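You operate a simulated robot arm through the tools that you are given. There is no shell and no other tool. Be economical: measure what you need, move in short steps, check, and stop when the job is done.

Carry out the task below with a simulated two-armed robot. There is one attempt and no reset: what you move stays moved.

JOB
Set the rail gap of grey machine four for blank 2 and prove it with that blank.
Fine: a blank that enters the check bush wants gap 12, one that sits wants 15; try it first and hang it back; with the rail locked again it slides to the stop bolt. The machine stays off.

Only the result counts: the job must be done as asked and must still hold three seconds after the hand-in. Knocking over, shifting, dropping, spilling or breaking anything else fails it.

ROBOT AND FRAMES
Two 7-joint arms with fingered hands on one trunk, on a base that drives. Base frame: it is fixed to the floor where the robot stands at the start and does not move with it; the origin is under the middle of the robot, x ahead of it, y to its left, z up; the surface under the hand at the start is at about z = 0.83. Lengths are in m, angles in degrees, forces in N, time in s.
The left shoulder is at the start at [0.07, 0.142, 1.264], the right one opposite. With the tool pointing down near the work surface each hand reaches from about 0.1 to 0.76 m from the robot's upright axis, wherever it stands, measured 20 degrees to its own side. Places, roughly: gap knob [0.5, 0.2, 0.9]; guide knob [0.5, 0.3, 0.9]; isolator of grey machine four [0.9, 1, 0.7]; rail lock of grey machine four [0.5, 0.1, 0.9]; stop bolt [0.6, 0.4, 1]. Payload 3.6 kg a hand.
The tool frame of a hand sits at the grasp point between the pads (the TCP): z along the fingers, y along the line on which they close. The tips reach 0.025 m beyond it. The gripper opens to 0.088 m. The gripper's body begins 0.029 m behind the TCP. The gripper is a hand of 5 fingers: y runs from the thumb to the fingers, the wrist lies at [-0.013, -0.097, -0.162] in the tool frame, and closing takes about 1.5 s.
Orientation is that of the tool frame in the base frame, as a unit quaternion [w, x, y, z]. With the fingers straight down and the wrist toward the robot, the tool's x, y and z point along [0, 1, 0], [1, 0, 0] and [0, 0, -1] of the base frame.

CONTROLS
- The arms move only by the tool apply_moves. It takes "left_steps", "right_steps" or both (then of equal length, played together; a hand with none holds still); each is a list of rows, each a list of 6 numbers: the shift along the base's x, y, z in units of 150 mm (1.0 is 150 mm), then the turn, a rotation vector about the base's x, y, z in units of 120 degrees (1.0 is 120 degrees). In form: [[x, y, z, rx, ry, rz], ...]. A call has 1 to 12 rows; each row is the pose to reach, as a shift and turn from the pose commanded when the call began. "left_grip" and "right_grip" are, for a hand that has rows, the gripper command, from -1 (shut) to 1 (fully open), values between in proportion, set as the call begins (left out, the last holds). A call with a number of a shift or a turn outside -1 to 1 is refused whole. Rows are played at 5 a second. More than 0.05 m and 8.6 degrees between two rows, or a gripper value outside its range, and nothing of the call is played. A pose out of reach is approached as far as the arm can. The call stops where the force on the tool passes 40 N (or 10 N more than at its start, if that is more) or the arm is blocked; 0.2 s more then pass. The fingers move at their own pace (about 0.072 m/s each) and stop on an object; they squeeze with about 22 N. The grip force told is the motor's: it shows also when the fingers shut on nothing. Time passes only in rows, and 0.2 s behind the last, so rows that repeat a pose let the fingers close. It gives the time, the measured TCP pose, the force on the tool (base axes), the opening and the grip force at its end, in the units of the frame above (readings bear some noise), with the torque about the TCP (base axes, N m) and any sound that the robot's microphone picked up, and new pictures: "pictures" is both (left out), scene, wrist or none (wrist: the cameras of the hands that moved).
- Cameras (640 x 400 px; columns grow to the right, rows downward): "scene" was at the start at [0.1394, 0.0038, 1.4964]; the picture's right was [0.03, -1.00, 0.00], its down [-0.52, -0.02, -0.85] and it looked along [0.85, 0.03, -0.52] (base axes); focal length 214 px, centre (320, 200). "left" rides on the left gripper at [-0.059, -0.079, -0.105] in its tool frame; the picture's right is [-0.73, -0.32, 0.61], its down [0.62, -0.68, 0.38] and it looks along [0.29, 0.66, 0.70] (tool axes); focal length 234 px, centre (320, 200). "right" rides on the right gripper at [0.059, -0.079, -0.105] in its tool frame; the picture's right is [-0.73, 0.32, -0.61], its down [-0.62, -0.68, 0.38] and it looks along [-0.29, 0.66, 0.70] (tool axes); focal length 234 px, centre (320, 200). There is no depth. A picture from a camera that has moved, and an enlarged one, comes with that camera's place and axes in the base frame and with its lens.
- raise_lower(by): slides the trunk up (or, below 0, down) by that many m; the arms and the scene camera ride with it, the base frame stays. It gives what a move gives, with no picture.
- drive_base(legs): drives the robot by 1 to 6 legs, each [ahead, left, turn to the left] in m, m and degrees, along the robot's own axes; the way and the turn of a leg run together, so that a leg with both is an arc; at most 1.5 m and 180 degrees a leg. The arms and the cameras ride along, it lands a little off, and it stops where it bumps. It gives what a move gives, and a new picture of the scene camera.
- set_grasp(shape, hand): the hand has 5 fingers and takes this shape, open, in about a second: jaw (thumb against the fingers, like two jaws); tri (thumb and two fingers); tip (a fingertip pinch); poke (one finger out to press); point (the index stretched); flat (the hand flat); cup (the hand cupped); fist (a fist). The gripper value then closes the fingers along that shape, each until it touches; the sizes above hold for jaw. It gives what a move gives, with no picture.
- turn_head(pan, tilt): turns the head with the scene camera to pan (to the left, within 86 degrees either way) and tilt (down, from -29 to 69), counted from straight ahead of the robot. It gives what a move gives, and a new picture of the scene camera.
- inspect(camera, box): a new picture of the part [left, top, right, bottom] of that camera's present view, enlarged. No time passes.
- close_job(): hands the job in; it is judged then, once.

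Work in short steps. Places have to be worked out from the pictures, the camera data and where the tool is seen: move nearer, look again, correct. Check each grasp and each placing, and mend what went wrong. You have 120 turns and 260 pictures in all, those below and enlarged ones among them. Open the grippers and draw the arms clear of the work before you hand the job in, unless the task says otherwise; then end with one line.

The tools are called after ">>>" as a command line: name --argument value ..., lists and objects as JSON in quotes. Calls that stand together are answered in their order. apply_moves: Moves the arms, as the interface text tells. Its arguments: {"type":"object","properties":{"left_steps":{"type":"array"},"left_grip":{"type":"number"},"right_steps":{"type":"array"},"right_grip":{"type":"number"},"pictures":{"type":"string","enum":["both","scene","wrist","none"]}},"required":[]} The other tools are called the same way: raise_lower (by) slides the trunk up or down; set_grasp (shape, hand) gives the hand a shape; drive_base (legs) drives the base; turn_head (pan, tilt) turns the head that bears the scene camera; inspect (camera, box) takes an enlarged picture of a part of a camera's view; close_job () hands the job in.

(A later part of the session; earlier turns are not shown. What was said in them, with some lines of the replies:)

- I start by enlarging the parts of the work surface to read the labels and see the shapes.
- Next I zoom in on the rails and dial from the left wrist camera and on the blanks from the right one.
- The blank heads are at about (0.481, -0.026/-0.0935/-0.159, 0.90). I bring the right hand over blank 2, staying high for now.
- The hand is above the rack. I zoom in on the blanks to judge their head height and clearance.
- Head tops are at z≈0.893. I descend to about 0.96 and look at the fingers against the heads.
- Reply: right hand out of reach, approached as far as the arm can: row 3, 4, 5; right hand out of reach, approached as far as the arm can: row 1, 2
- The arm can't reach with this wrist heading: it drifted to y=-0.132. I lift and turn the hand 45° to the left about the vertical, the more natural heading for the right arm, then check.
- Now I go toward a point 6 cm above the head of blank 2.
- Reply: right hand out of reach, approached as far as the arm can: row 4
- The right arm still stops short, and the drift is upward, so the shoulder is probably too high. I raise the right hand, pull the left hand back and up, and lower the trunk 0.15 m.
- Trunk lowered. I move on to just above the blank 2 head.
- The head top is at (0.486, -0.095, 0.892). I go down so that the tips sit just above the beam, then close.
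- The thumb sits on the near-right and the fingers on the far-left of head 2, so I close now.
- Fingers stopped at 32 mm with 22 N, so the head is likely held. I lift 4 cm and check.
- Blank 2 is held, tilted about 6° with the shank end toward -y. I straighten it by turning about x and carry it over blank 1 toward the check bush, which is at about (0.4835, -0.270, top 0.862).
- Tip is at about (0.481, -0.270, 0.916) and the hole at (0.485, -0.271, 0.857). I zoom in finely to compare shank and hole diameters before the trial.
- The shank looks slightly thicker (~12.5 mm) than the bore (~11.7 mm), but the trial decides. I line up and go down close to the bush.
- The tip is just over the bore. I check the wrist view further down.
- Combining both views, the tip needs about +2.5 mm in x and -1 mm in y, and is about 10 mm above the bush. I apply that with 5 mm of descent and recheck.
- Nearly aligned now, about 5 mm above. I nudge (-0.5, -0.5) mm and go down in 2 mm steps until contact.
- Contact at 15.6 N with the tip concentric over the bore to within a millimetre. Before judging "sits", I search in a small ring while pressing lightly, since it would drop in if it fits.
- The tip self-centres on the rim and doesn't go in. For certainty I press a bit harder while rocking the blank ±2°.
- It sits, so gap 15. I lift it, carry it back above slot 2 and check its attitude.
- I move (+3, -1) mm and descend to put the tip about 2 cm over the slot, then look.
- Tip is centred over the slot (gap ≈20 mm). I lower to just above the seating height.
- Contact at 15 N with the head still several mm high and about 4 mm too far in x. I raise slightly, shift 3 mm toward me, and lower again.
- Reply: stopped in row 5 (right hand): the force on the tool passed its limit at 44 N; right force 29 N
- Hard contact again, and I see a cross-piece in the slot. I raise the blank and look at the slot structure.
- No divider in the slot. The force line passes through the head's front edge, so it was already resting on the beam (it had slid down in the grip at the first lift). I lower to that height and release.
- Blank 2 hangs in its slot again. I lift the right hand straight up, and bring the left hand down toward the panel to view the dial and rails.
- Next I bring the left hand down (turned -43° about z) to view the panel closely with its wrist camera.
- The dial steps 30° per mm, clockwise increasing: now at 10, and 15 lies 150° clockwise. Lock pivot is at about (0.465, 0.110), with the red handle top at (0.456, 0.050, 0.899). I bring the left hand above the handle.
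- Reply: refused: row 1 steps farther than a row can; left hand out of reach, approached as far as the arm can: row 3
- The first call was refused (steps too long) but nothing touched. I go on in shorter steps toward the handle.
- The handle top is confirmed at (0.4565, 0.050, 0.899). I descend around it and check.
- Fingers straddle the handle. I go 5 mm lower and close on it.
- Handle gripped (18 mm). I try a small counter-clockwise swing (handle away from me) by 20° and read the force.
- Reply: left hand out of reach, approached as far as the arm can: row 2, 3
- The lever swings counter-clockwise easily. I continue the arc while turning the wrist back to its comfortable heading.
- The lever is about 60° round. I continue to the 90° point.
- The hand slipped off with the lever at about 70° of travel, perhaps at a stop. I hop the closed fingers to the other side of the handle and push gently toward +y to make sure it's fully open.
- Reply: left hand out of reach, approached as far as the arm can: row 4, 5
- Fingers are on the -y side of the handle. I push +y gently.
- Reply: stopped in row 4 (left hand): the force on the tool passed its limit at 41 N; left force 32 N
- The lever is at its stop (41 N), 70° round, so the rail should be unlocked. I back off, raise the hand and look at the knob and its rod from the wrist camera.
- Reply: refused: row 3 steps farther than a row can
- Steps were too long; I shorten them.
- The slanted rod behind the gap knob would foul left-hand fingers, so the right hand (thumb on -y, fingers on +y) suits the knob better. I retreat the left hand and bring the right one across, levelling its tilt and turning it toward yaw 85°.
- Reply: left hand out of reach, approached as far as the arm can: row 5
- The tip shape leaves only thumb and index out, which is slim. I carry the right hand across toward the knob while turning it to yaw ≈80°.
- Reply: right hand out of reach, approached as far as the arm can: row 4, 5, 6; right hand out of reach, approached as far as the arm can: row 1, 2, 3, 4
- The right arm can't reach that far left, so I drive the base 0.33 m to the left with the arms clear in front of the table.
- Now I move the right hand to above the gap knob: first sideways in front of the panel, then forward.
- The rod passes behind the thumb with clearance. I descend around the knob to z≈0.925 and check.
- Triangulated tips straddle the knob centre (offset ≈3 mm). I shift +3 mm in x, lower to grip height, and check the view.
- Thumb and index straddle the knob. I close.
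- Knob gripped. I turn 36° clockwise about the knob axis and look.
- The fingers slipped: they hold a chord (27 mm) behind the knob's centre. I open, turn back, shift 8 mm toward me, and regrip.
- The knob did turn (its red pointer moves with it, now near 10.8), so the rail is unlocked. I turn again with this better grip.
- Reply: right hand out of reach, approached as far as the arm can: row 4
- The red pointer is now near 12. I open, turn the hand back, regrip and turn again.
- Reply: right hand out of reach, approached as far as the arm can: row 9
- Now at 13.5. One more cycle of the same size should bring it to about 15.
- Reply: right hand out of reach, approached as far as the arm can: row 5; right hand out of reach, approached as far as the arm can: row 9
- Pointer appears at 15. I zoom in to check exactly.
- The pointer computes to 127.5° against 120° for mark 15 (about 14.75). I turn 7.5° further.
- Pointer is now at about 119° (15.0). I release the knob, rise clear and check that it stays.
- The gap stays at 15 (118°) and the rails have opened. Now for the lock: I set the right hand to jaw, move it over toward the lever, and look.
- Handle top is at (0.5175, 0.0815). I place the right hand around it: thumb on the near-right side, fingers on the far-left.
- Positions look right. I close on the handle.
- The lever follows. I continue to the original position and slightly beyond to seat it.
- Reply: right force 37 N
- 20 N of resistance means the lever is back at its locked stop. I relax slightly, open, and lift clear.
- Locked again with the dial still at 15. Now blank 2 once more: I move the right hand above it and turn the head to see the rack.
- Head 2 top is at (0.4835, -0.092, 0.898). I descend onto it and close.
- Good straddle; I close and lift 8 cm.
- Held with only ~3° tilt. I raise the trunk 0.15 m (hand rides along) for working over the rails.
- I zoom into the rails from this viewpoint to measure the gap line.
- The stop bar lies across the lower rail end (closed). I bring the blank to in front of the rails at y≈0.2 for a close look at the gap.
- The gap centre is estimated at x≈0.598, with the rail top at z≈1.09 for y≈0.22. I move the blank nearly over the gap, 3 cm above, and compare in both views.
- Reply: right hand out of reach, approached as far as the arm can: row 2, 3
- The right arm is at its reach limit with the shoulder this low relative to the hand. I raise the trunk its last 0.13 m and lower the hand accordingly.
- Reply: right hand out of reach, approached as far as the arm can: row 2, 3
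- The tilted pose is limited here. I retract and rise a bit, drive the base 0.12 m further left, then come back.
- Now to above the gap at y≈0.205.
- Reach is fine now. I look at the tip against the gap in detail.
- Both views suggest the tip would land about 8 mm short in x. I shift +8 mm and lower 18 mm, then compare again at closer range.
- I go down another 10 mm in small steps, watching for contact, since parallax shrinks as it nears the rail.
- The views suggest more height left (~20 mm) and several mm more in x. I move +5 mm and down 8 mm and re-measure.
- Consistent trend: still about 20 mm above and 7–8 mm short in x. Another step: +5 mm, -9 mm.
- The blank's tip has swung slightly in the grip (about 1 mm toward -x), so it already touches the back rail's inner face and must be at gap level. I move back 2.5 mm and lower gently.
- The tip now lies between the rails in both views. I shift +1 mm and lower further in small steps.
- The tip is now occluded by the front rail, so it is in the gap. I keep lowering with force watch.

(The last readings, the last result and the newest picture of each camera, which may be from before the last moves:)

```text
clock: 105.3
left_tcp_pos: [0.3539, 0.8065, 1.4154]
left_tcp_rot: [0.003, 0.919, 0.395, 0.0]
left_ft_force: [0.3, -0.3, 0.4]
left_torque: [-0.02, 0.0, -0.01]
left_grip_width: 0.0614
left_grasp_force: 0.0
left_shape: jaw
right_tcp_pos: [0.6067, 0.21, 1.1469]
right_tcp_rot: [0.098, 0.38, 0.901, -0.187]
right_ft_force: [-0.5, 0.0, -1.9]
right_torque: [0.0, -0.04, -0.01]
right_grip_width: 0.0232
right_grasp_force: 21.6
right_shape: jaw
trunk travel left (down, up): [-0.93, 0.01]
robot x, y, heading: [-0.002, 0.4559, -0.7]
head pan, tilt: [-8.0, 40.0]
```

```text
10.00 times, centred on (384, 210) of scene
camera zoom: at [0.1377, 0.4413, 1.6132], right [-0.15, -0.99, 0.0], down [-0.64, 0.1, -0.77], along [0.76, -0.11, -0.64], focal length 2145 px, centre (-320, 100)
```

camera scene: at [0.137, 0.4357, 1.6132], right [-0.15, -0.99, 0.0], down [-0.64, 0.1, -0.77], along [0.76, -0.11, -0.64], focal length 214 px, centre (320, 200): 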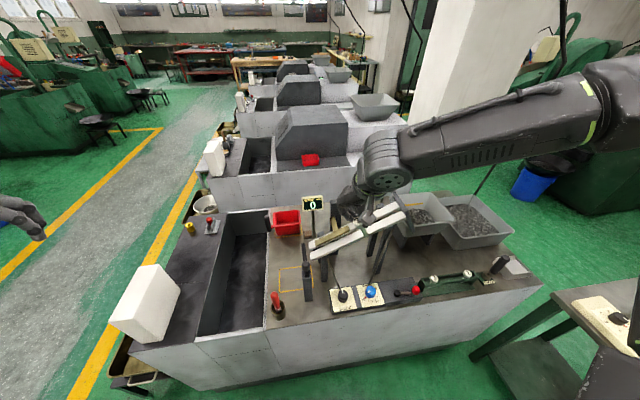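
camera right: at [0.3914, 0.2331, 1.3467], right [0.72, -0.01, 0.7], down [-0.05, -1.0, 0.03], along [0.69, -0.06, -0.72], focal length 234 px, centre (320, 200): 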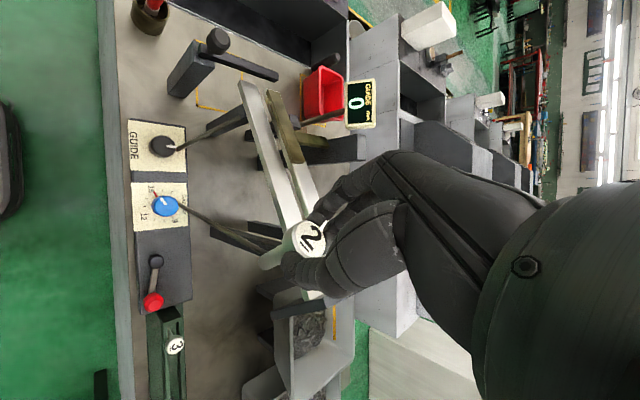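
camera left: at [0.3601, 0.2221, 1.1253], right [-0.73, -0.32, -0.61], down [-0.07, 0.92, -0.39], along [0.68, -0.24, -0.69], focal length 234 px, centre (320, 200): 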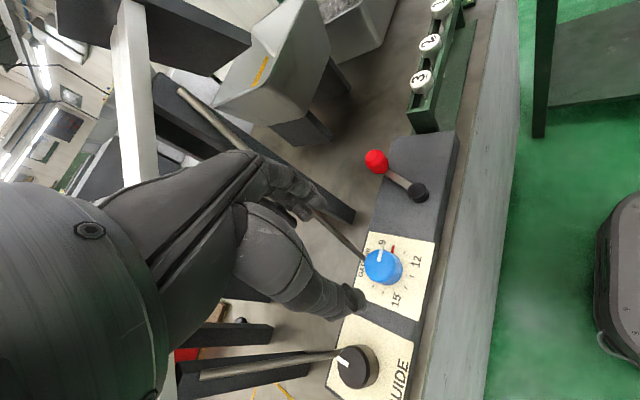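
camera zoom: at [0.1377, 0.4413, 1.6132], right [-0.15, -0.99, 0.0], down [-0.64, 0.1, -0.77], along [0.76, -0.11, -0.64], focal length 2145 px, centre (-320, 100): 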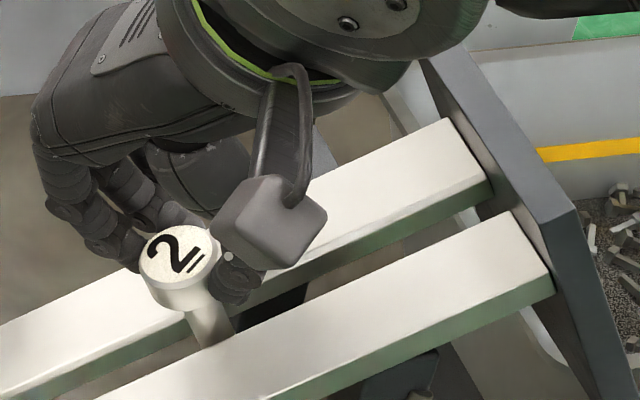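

Going in smoothly with no side force. Another 12 mm.

>>> apply_moves --right_steps '[[0, 0, -0.025, 0, 0, 0], [0, 0, -0.05, 0, 0, 0], [0, 0, -0.075, 0, 0, 0]]' --pictures "none"

>>> inspect --camera "right" --box '[200, 170, 328, 250]'

>>> inspect --camera "scene" --box '[352, 190, 416, 230]'

```text
clock: 106.1
left_tcp_pos: [0.3542, 0.8086, 1.415]
left_tcp_rot: [0.003, 0.918, 0.396, -0.002]
left_ft_force: [0.5, -0.4, 0.1]
left_torque: [-0.01, 0.0, 0.02]
left_grip_width: 0.0617
left_grasp_force: 0.0
left_shape: jaw
right_tcp_pos: [0.6042, 0.2065, 1.1383]
right_tcp_rot: [0.099, 0.38, 0.901, -0.187]
right_ft_force: [3.7, -0.2, -0.7]
right_torque: [0.0, -0.12, 0.03]
right_grip_width: 0.0231
right_grasp_force: 21.7
right_shape: jaw
right hand out of reach, approached as far as the arm can: row 1, 2, 3
trunk travel left (down, up): [-0.93, 0.01]
robot x, y, heading: [0.003, 0.452, -0.5]
head pan, tilt: [-8.0, 40.0]
```

```text
5.00 times, centred on (264, 210) of right
camera zoom: at [0.5013, 0.2372, 1.2354], right [0.71, -0.01, 0.7], down [-0.05, -1.0, 0.03], along [0.7, -0.05, -0.71], focal length 1171 px, centre (600, 150)
```

zoom: 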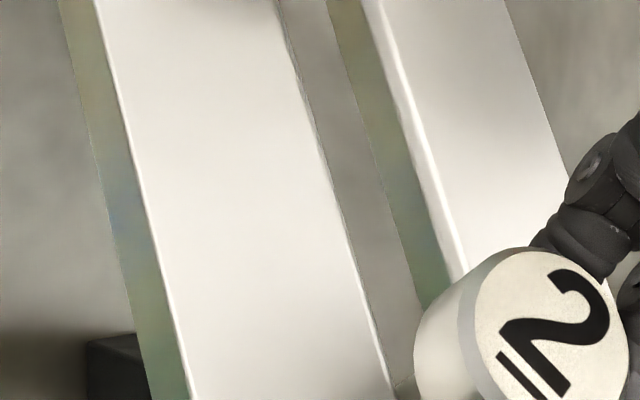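

```text
10.00 times, centred on (384, 210) of scene
camera zoom: at [0.1387, 0.4418, 1.6131], right [-0.15, -0.99, 0.0], down [-0.64, 0.1, -0.77], along [0.76, -0.12, -0.64], focal length 2145 px, centre (-320, 100)
```

zoom: 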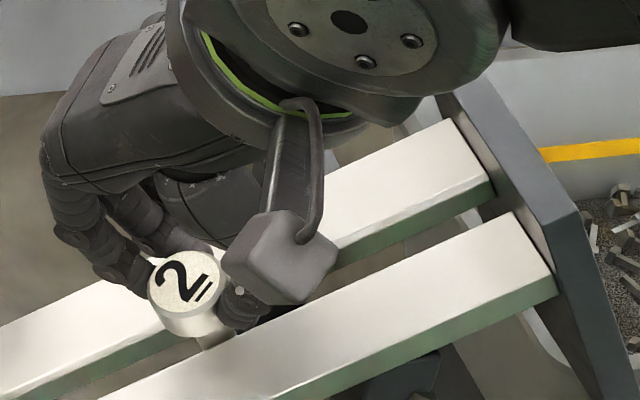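

The arm reaches its limit here, but lowering the trunk carries the hand straight down. I lower 10 mm.

>>> raise_lower --by -0.01

>>> inspect --camera "scene" --box '[352, 190, 416, 230]'

>>> inspect --camera "right" --box '[200, 190, 328, 270]'

```text
clock: 106.6
left_tcp_pos: [0.354, 0.8084, 1.4051]
left_tcp_rot: [0.004, 0.918, 0.395, -0.001]
left_ft_force: [0.2, 0.3, -0.9]
left_torque: [0.01, 0.0, -0.02]
left_grip_width: 0.0616
left_grasp_force: 0.1
left_shape: jaw
right_tcp_pos: [0.6029, 0.2063, 1.127]
right_tcp_rot: [0.097, 0.38, 0.901, -0.187]
right_ft_force: [4.3, 0.1, -1.5]
right_torque: [-0.01, -0.15, 0.04]
right_grip_width: 0.0232
right_grasp_force: 22.2
right_shape: jaw
trunk travel left (down, up): [-0.92, 0.02]
robot x, y, heading: [0.0057, 0.4538, -0.6]
head pan, tilt: [-8.0, 40.0]
```

```text
10.00 times, centred on (384, 210) of scene
camera zoom: at [0.1391, 0.4414, 1.603], right [-0.15, -0.99, 0.0], down [-0.64, 0.1, -0.77], along [0.76, -0.12, -0.64], focal length 2145 px, centre (-320, 100)
```

zoom: 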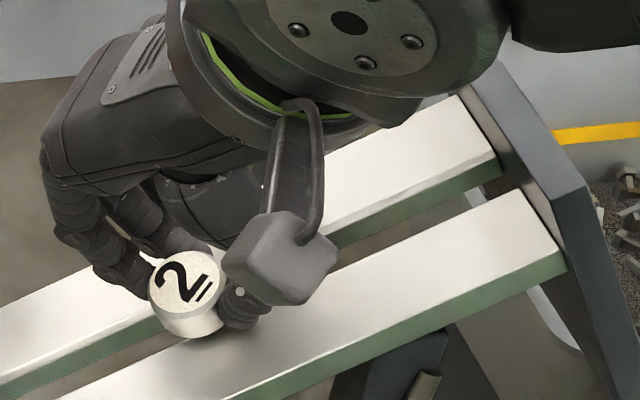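

```text
5.00 times, centred on (264, 230) of right
camera zoom: at [0.5015, 0.2368, 1.2248], right [0.72, -0.01, 0.7], down [-0.05, -1.0, 0.03], along [0.7, -0.05, -0.71], focal length 1171 px, centre (600, 50)
```

zoom: 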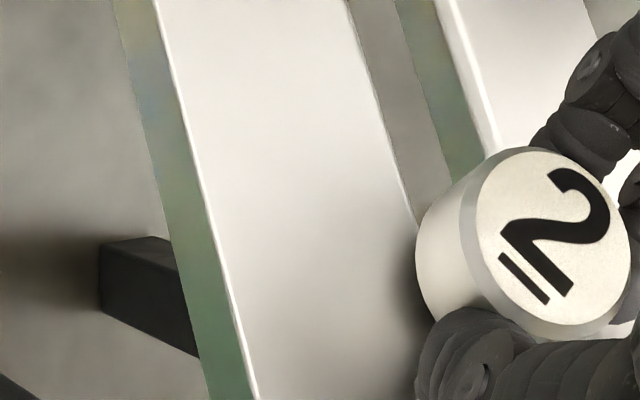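

The head is almost on the rails. I lower 4 mm more.

>>> raise_lower --by -0.004

>>> inspect --camera "scene" --box '[356, 200, 388, 230]'

```text
clock: 107.2
left_tcp_pos: [0.355, 0.8081, 1.4004]
left_tcp_rot: [0.003, 0.918, 0.396, 0.0]
left_ft_force: [1.1, 0.0, -0.2]
left_torque: [-0.02, 0.0, 0.03]
left_grip_width: 0.0618
left_grasp_force: 0.0
left_shape: jaw
right_tcp_pos: [0.602, 0.2066, 1.1245]
right_tcp_rot: [0.098, 0.38, 0.9, -0.187]
right_ft_force: [5.2, 0.3, 3.5]
right_torque: [-0.08, -0.09, -0.01]
right_grip_width: 0.0233
right_grasp_force: 22.3
right_shape: jaw
trunk travel left (down, up): [-0.916, 0.024]
robot x, y, heading: [0.0027, 0.4528, -0.8]
head pan, tilt: [-8.0, 40.0]
```

```text
13.33 times, centred on (372, 215) of scene
camera zoom: at [0.1387, 0.4419, 1.5991], right [-0.15, -0.99, 0.0], down [-0.64, 0.1, -0.77], along [0.76, -0.12, -0.64], focal length 2860 px, centre (-373, 0)
```

zoom: 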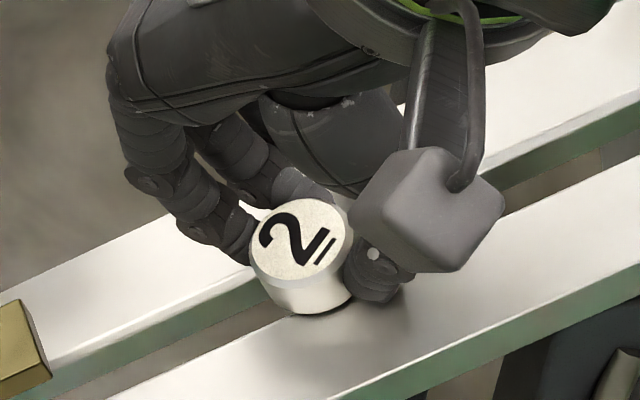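

The head touches the rail (Fz rises). I open the hand fully and watch.

>>> apply_moves --right_steps '[[0, 0, 0, 0, 0, 0], [0, 0, 0, 0, 0, 0], [0, 0, 0, 0, 0, 0], [0, 0, 0, 0, 0, 0]]' --right_grip 1 --pictures "none"

>>> inspect --camera "scene" --box '[300, 180, 428, 260]'

>>> inspect --camera "right" --box '[160, 100, 400, 250]'

```text
clock: 108.2
left_tcp_pos: [0.3523, 0.8087, 1.4015]
left_tcp_rot: [0.004, 0.918, 0.396, -0.001]
left_ft_force: [0.7, 0.7, -0.5]
left_torque: [0.01, 0.01, 0.0]
left_grip_width: 0.0614
left_grasp_force: 0.1
left_shape: jaw
right_tcp_pos: [0.6012, 0.2079, 1.1247]
right_tcp_rot: [0.097, 0.381, 0.9, -0.188]
right_ft_force: [-0.4, 1.0, 0.5]
right_torque: [-0.05, 0.02, -0.07]
right_grip_width: 0.0877
right_grasp_force: 0.1
right_shape: jaw
trunk travel left (down, up): [-0.916, 0.024]
robot x, y, heading: [0.0003, 0.4559, -0.5]
head pan, tilt: [-8.0, 40.0]
```

```text
5.00 times, centred on (364, 220) of scene
camera zoom: at [0.1365, 0.4425, 1.5993], right [-0.15, -0.99, 0.0], down [-0.64, 0.1, -0.77], along [0.76, -0.12, -0.64], focal length 1072 px, centre (100, 100)
```

zoom: 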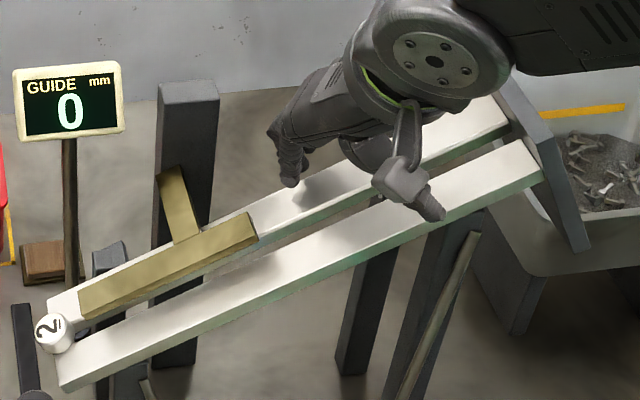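

```text
2.67 times, centred on (280, 175) of right
camera zoom: at [0.4995, 0.2375, 1.2218], right [0.71, -0.01, 0.7], down [-0.05, -1.0, 0.03], along [0.7, -0.05, -0.71], focal length 624 px, centre (427, 267)
```

zoom: 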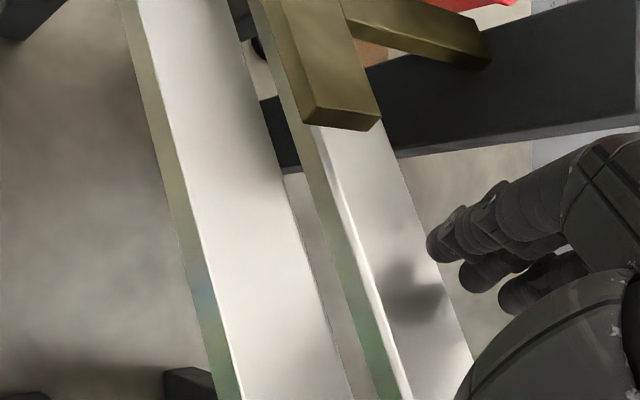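

The blank slid down to the stop. I lift the right hand clear, back away, and check that the blank rests there.

>>> apply_moves --right_steps '[[0, 0, 0.2, 0, 0, 0], [0, 0, 0.45, 0, 0, 0], [-0.1, 0, 0.7, 0, 0, 0], [-0.35, -0.05, 0.8, 0, 0, 0], [-0.6, -0.1, 0.8, 0, 0, 0], [-0.85, -0.2, 0.8, 0, 0, 0], [-1.0, -0.35, 0.8, 0, 0, 0]]' --pictures "scene"

>>> inspect --camera "scene" --box '[290, 220, 370, 270]'

>>> inspect --camera "scene" --box '[300, 200, 540, 350]'

```text
clock: 109.8
left_tcp_pos: [0.3509, 0.8051, 1.4019]
left_tcp_rot: [0.002, 0.918, 0.396, -0.001]
left_ft_force: [-0.3, -0.2, -1.5]
left_torque: [0.03, -0.04, -0.03]
left_grip_width: 0.0616
left_grasp_force: 0.2
left_shape: jaw
right_tcp_pos: [0.4496, 0.1507, 1.2432]
right_tcp_rot: [0.098, 0.38, 0.901, -0.187]
right_ft_force: [0.0, -0.2, 0.8]
right_torque: [0.0, 0.03, -0.01]
right_grip_width: 0.088
right_grasp_force: 0.1
right_shape: jaw
trunk travel left (down, up): [-0.916, 0.024]
robot x, y, heading: [0.0026, 0.4518, -0.5]
head pan, tilt: [-8.0, 40.0]
camera scene: at [0.1352, 0.4393, 1.5994], right [-0.15, -0.99, 0.0], down [-0.63, 0.1, -0.77], along [0.76, -0.11, -0.64], focal length 214 px, centre (320, 200)
```

scene: 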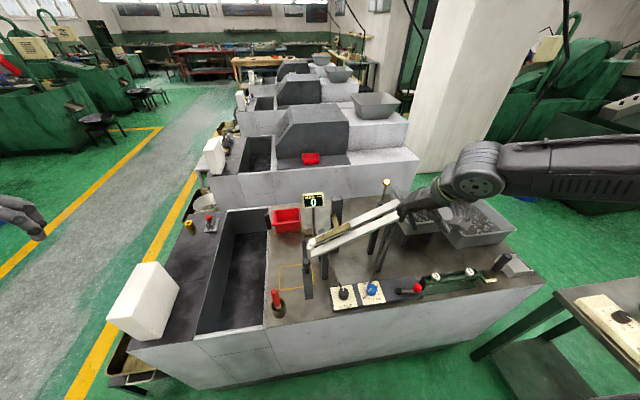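

```text
8.00 times, centred on (330, 245) of scene
camera zoom: at [0.1352, 0.4393, 1.5994], right [-0.15, -0.99, 0.0], down [-0.63, 0.1, -0.77], along [0.76, -0.11, -0.64], focal length 1716 px, centre (240, -160)
```

zoom: 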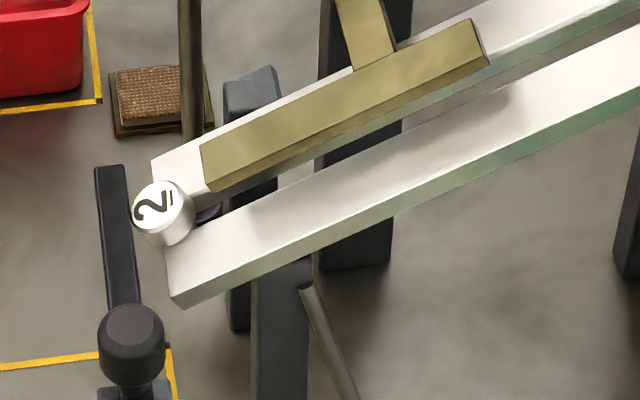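

```text
2.67 times, centred on (420, 275) of scene
camera zoom: at [0.1352, 0.4393, 1.5994], right [-0.15, -0.99, 0.0], down [-0.63, 0.1, -0.77], along [0.76, -0.11, -0.64], focal length 572 px, centre (53, 0)
```

zoom: 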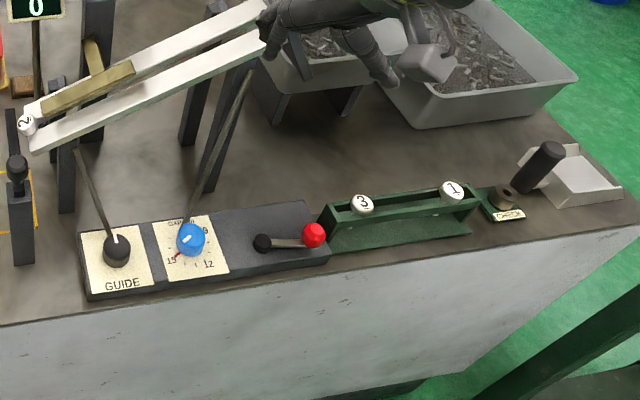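

The blank rests at the stop bolt, with dial and lock in place. I draw the right hand further back and take a last look at the dial and blank.

>>> apply_moves --right_steps '[[-0.25, -0.1, 0.1, 0, 0, 0], [-0.5, -0.25, 0.2, 0, 0, 0], [-0.6, -0.4, 0.2, 0, 0, 0], [-0.6, -0.5, 0.2, 0, 0, 0]]' --right_grip 1 --left_steps '[[0, 0, 0.02, 0, 0, 0], [0, 0, 0.02, 0, 0, 0], [0, 0, 0.02, 0, 0, 0], [0, 0, 0.02, 0, 0, 0]]' --left_grip 1 --pictures "none"

>>> inspect --camera "scene" --box '[350, 270, 430, 320]'

>>> inspect --camera "scene" --box '[290, 220, 370, 270]'

```text
clock: 110.8
left_tcp_pos: [0.3535, 0.8084, 1.4028]
left_tcp_rot: [0.002, 0.918, 0.395, -0.001]
left_ft_force: [0.6, -0.5, -0.1]
left_torque: [0.0, -0.02, 0.02]
left_grip_width: 0.0876
left_grasp_force: 0.1
left_shape: jaw
right_tcp_pos: [0.3613, 0.08, 1.2747]
right_tcp_rot: [0.098, 0.379, 0.901, -0.186]
right_ft_force: [0.0, 0.2, -0.7]
right_torque: [0.0, 0.0, 0.01]
right_grip_width: 0.0882
right_grasp_force: 0.0
right_shape: jaw
trunk travel left (down, up): [-0.916, 0.024]
robot x, y, heading: [0.0046, 0.4574, -0.7]
head pan, tilt: [-8.0, 40.0]
```

```text
8.00 times, centred on (390, 295) of scene
camera zoom: at [0.1381, 0.4431, 1.5991], right [-0.15, -0.99, 0.0], down [-0.64, 0.1, -0.77], along [0.76, -0.12, -0.64], focal length 1716 px, centre (-240, -560)
```

zoom: 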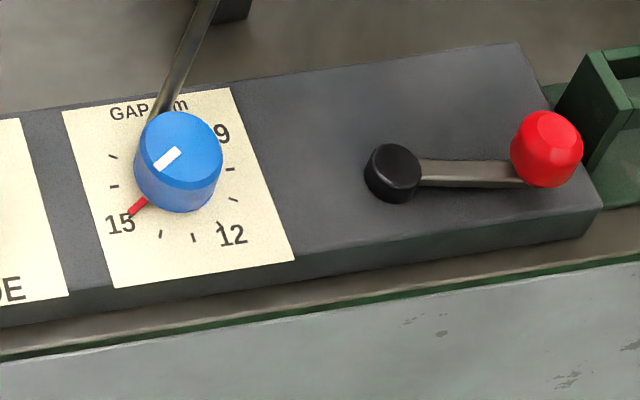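

```text
8.00 times, centred on (330, 245) of scene
camera zoom: at [0.1381, 0.4431, 1.5991], right [-0.15, -0.99, 0.0], down [-0.64, 0.1, -0.77], along [0.76, -0.12, -0.64], focal length 1716 px, centre (240, -160)
```

zoom: 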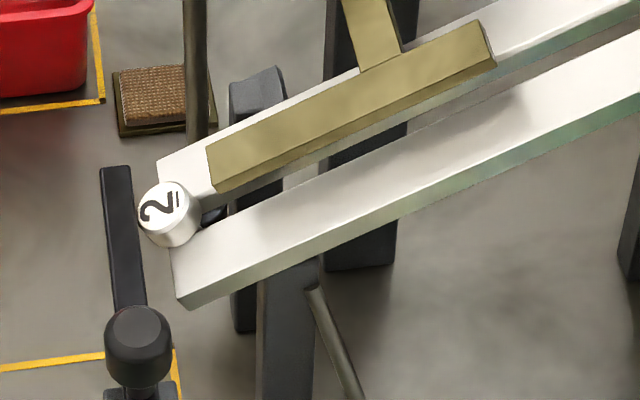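

All readings hold: pointer at 15, lever back in its locked position, and blank 2 resting against the stop bolt with both hands clear. I hand it in.

>>> close_job

```text
The job is handed in.
```

The rail gap of grey machine four is set to 15: blank 2 sat on the check bush rather than entering, and I hung it back in the rack. With the rail locked again, the blank slid down to the stop bolt and rests there, and the machine stayed off.
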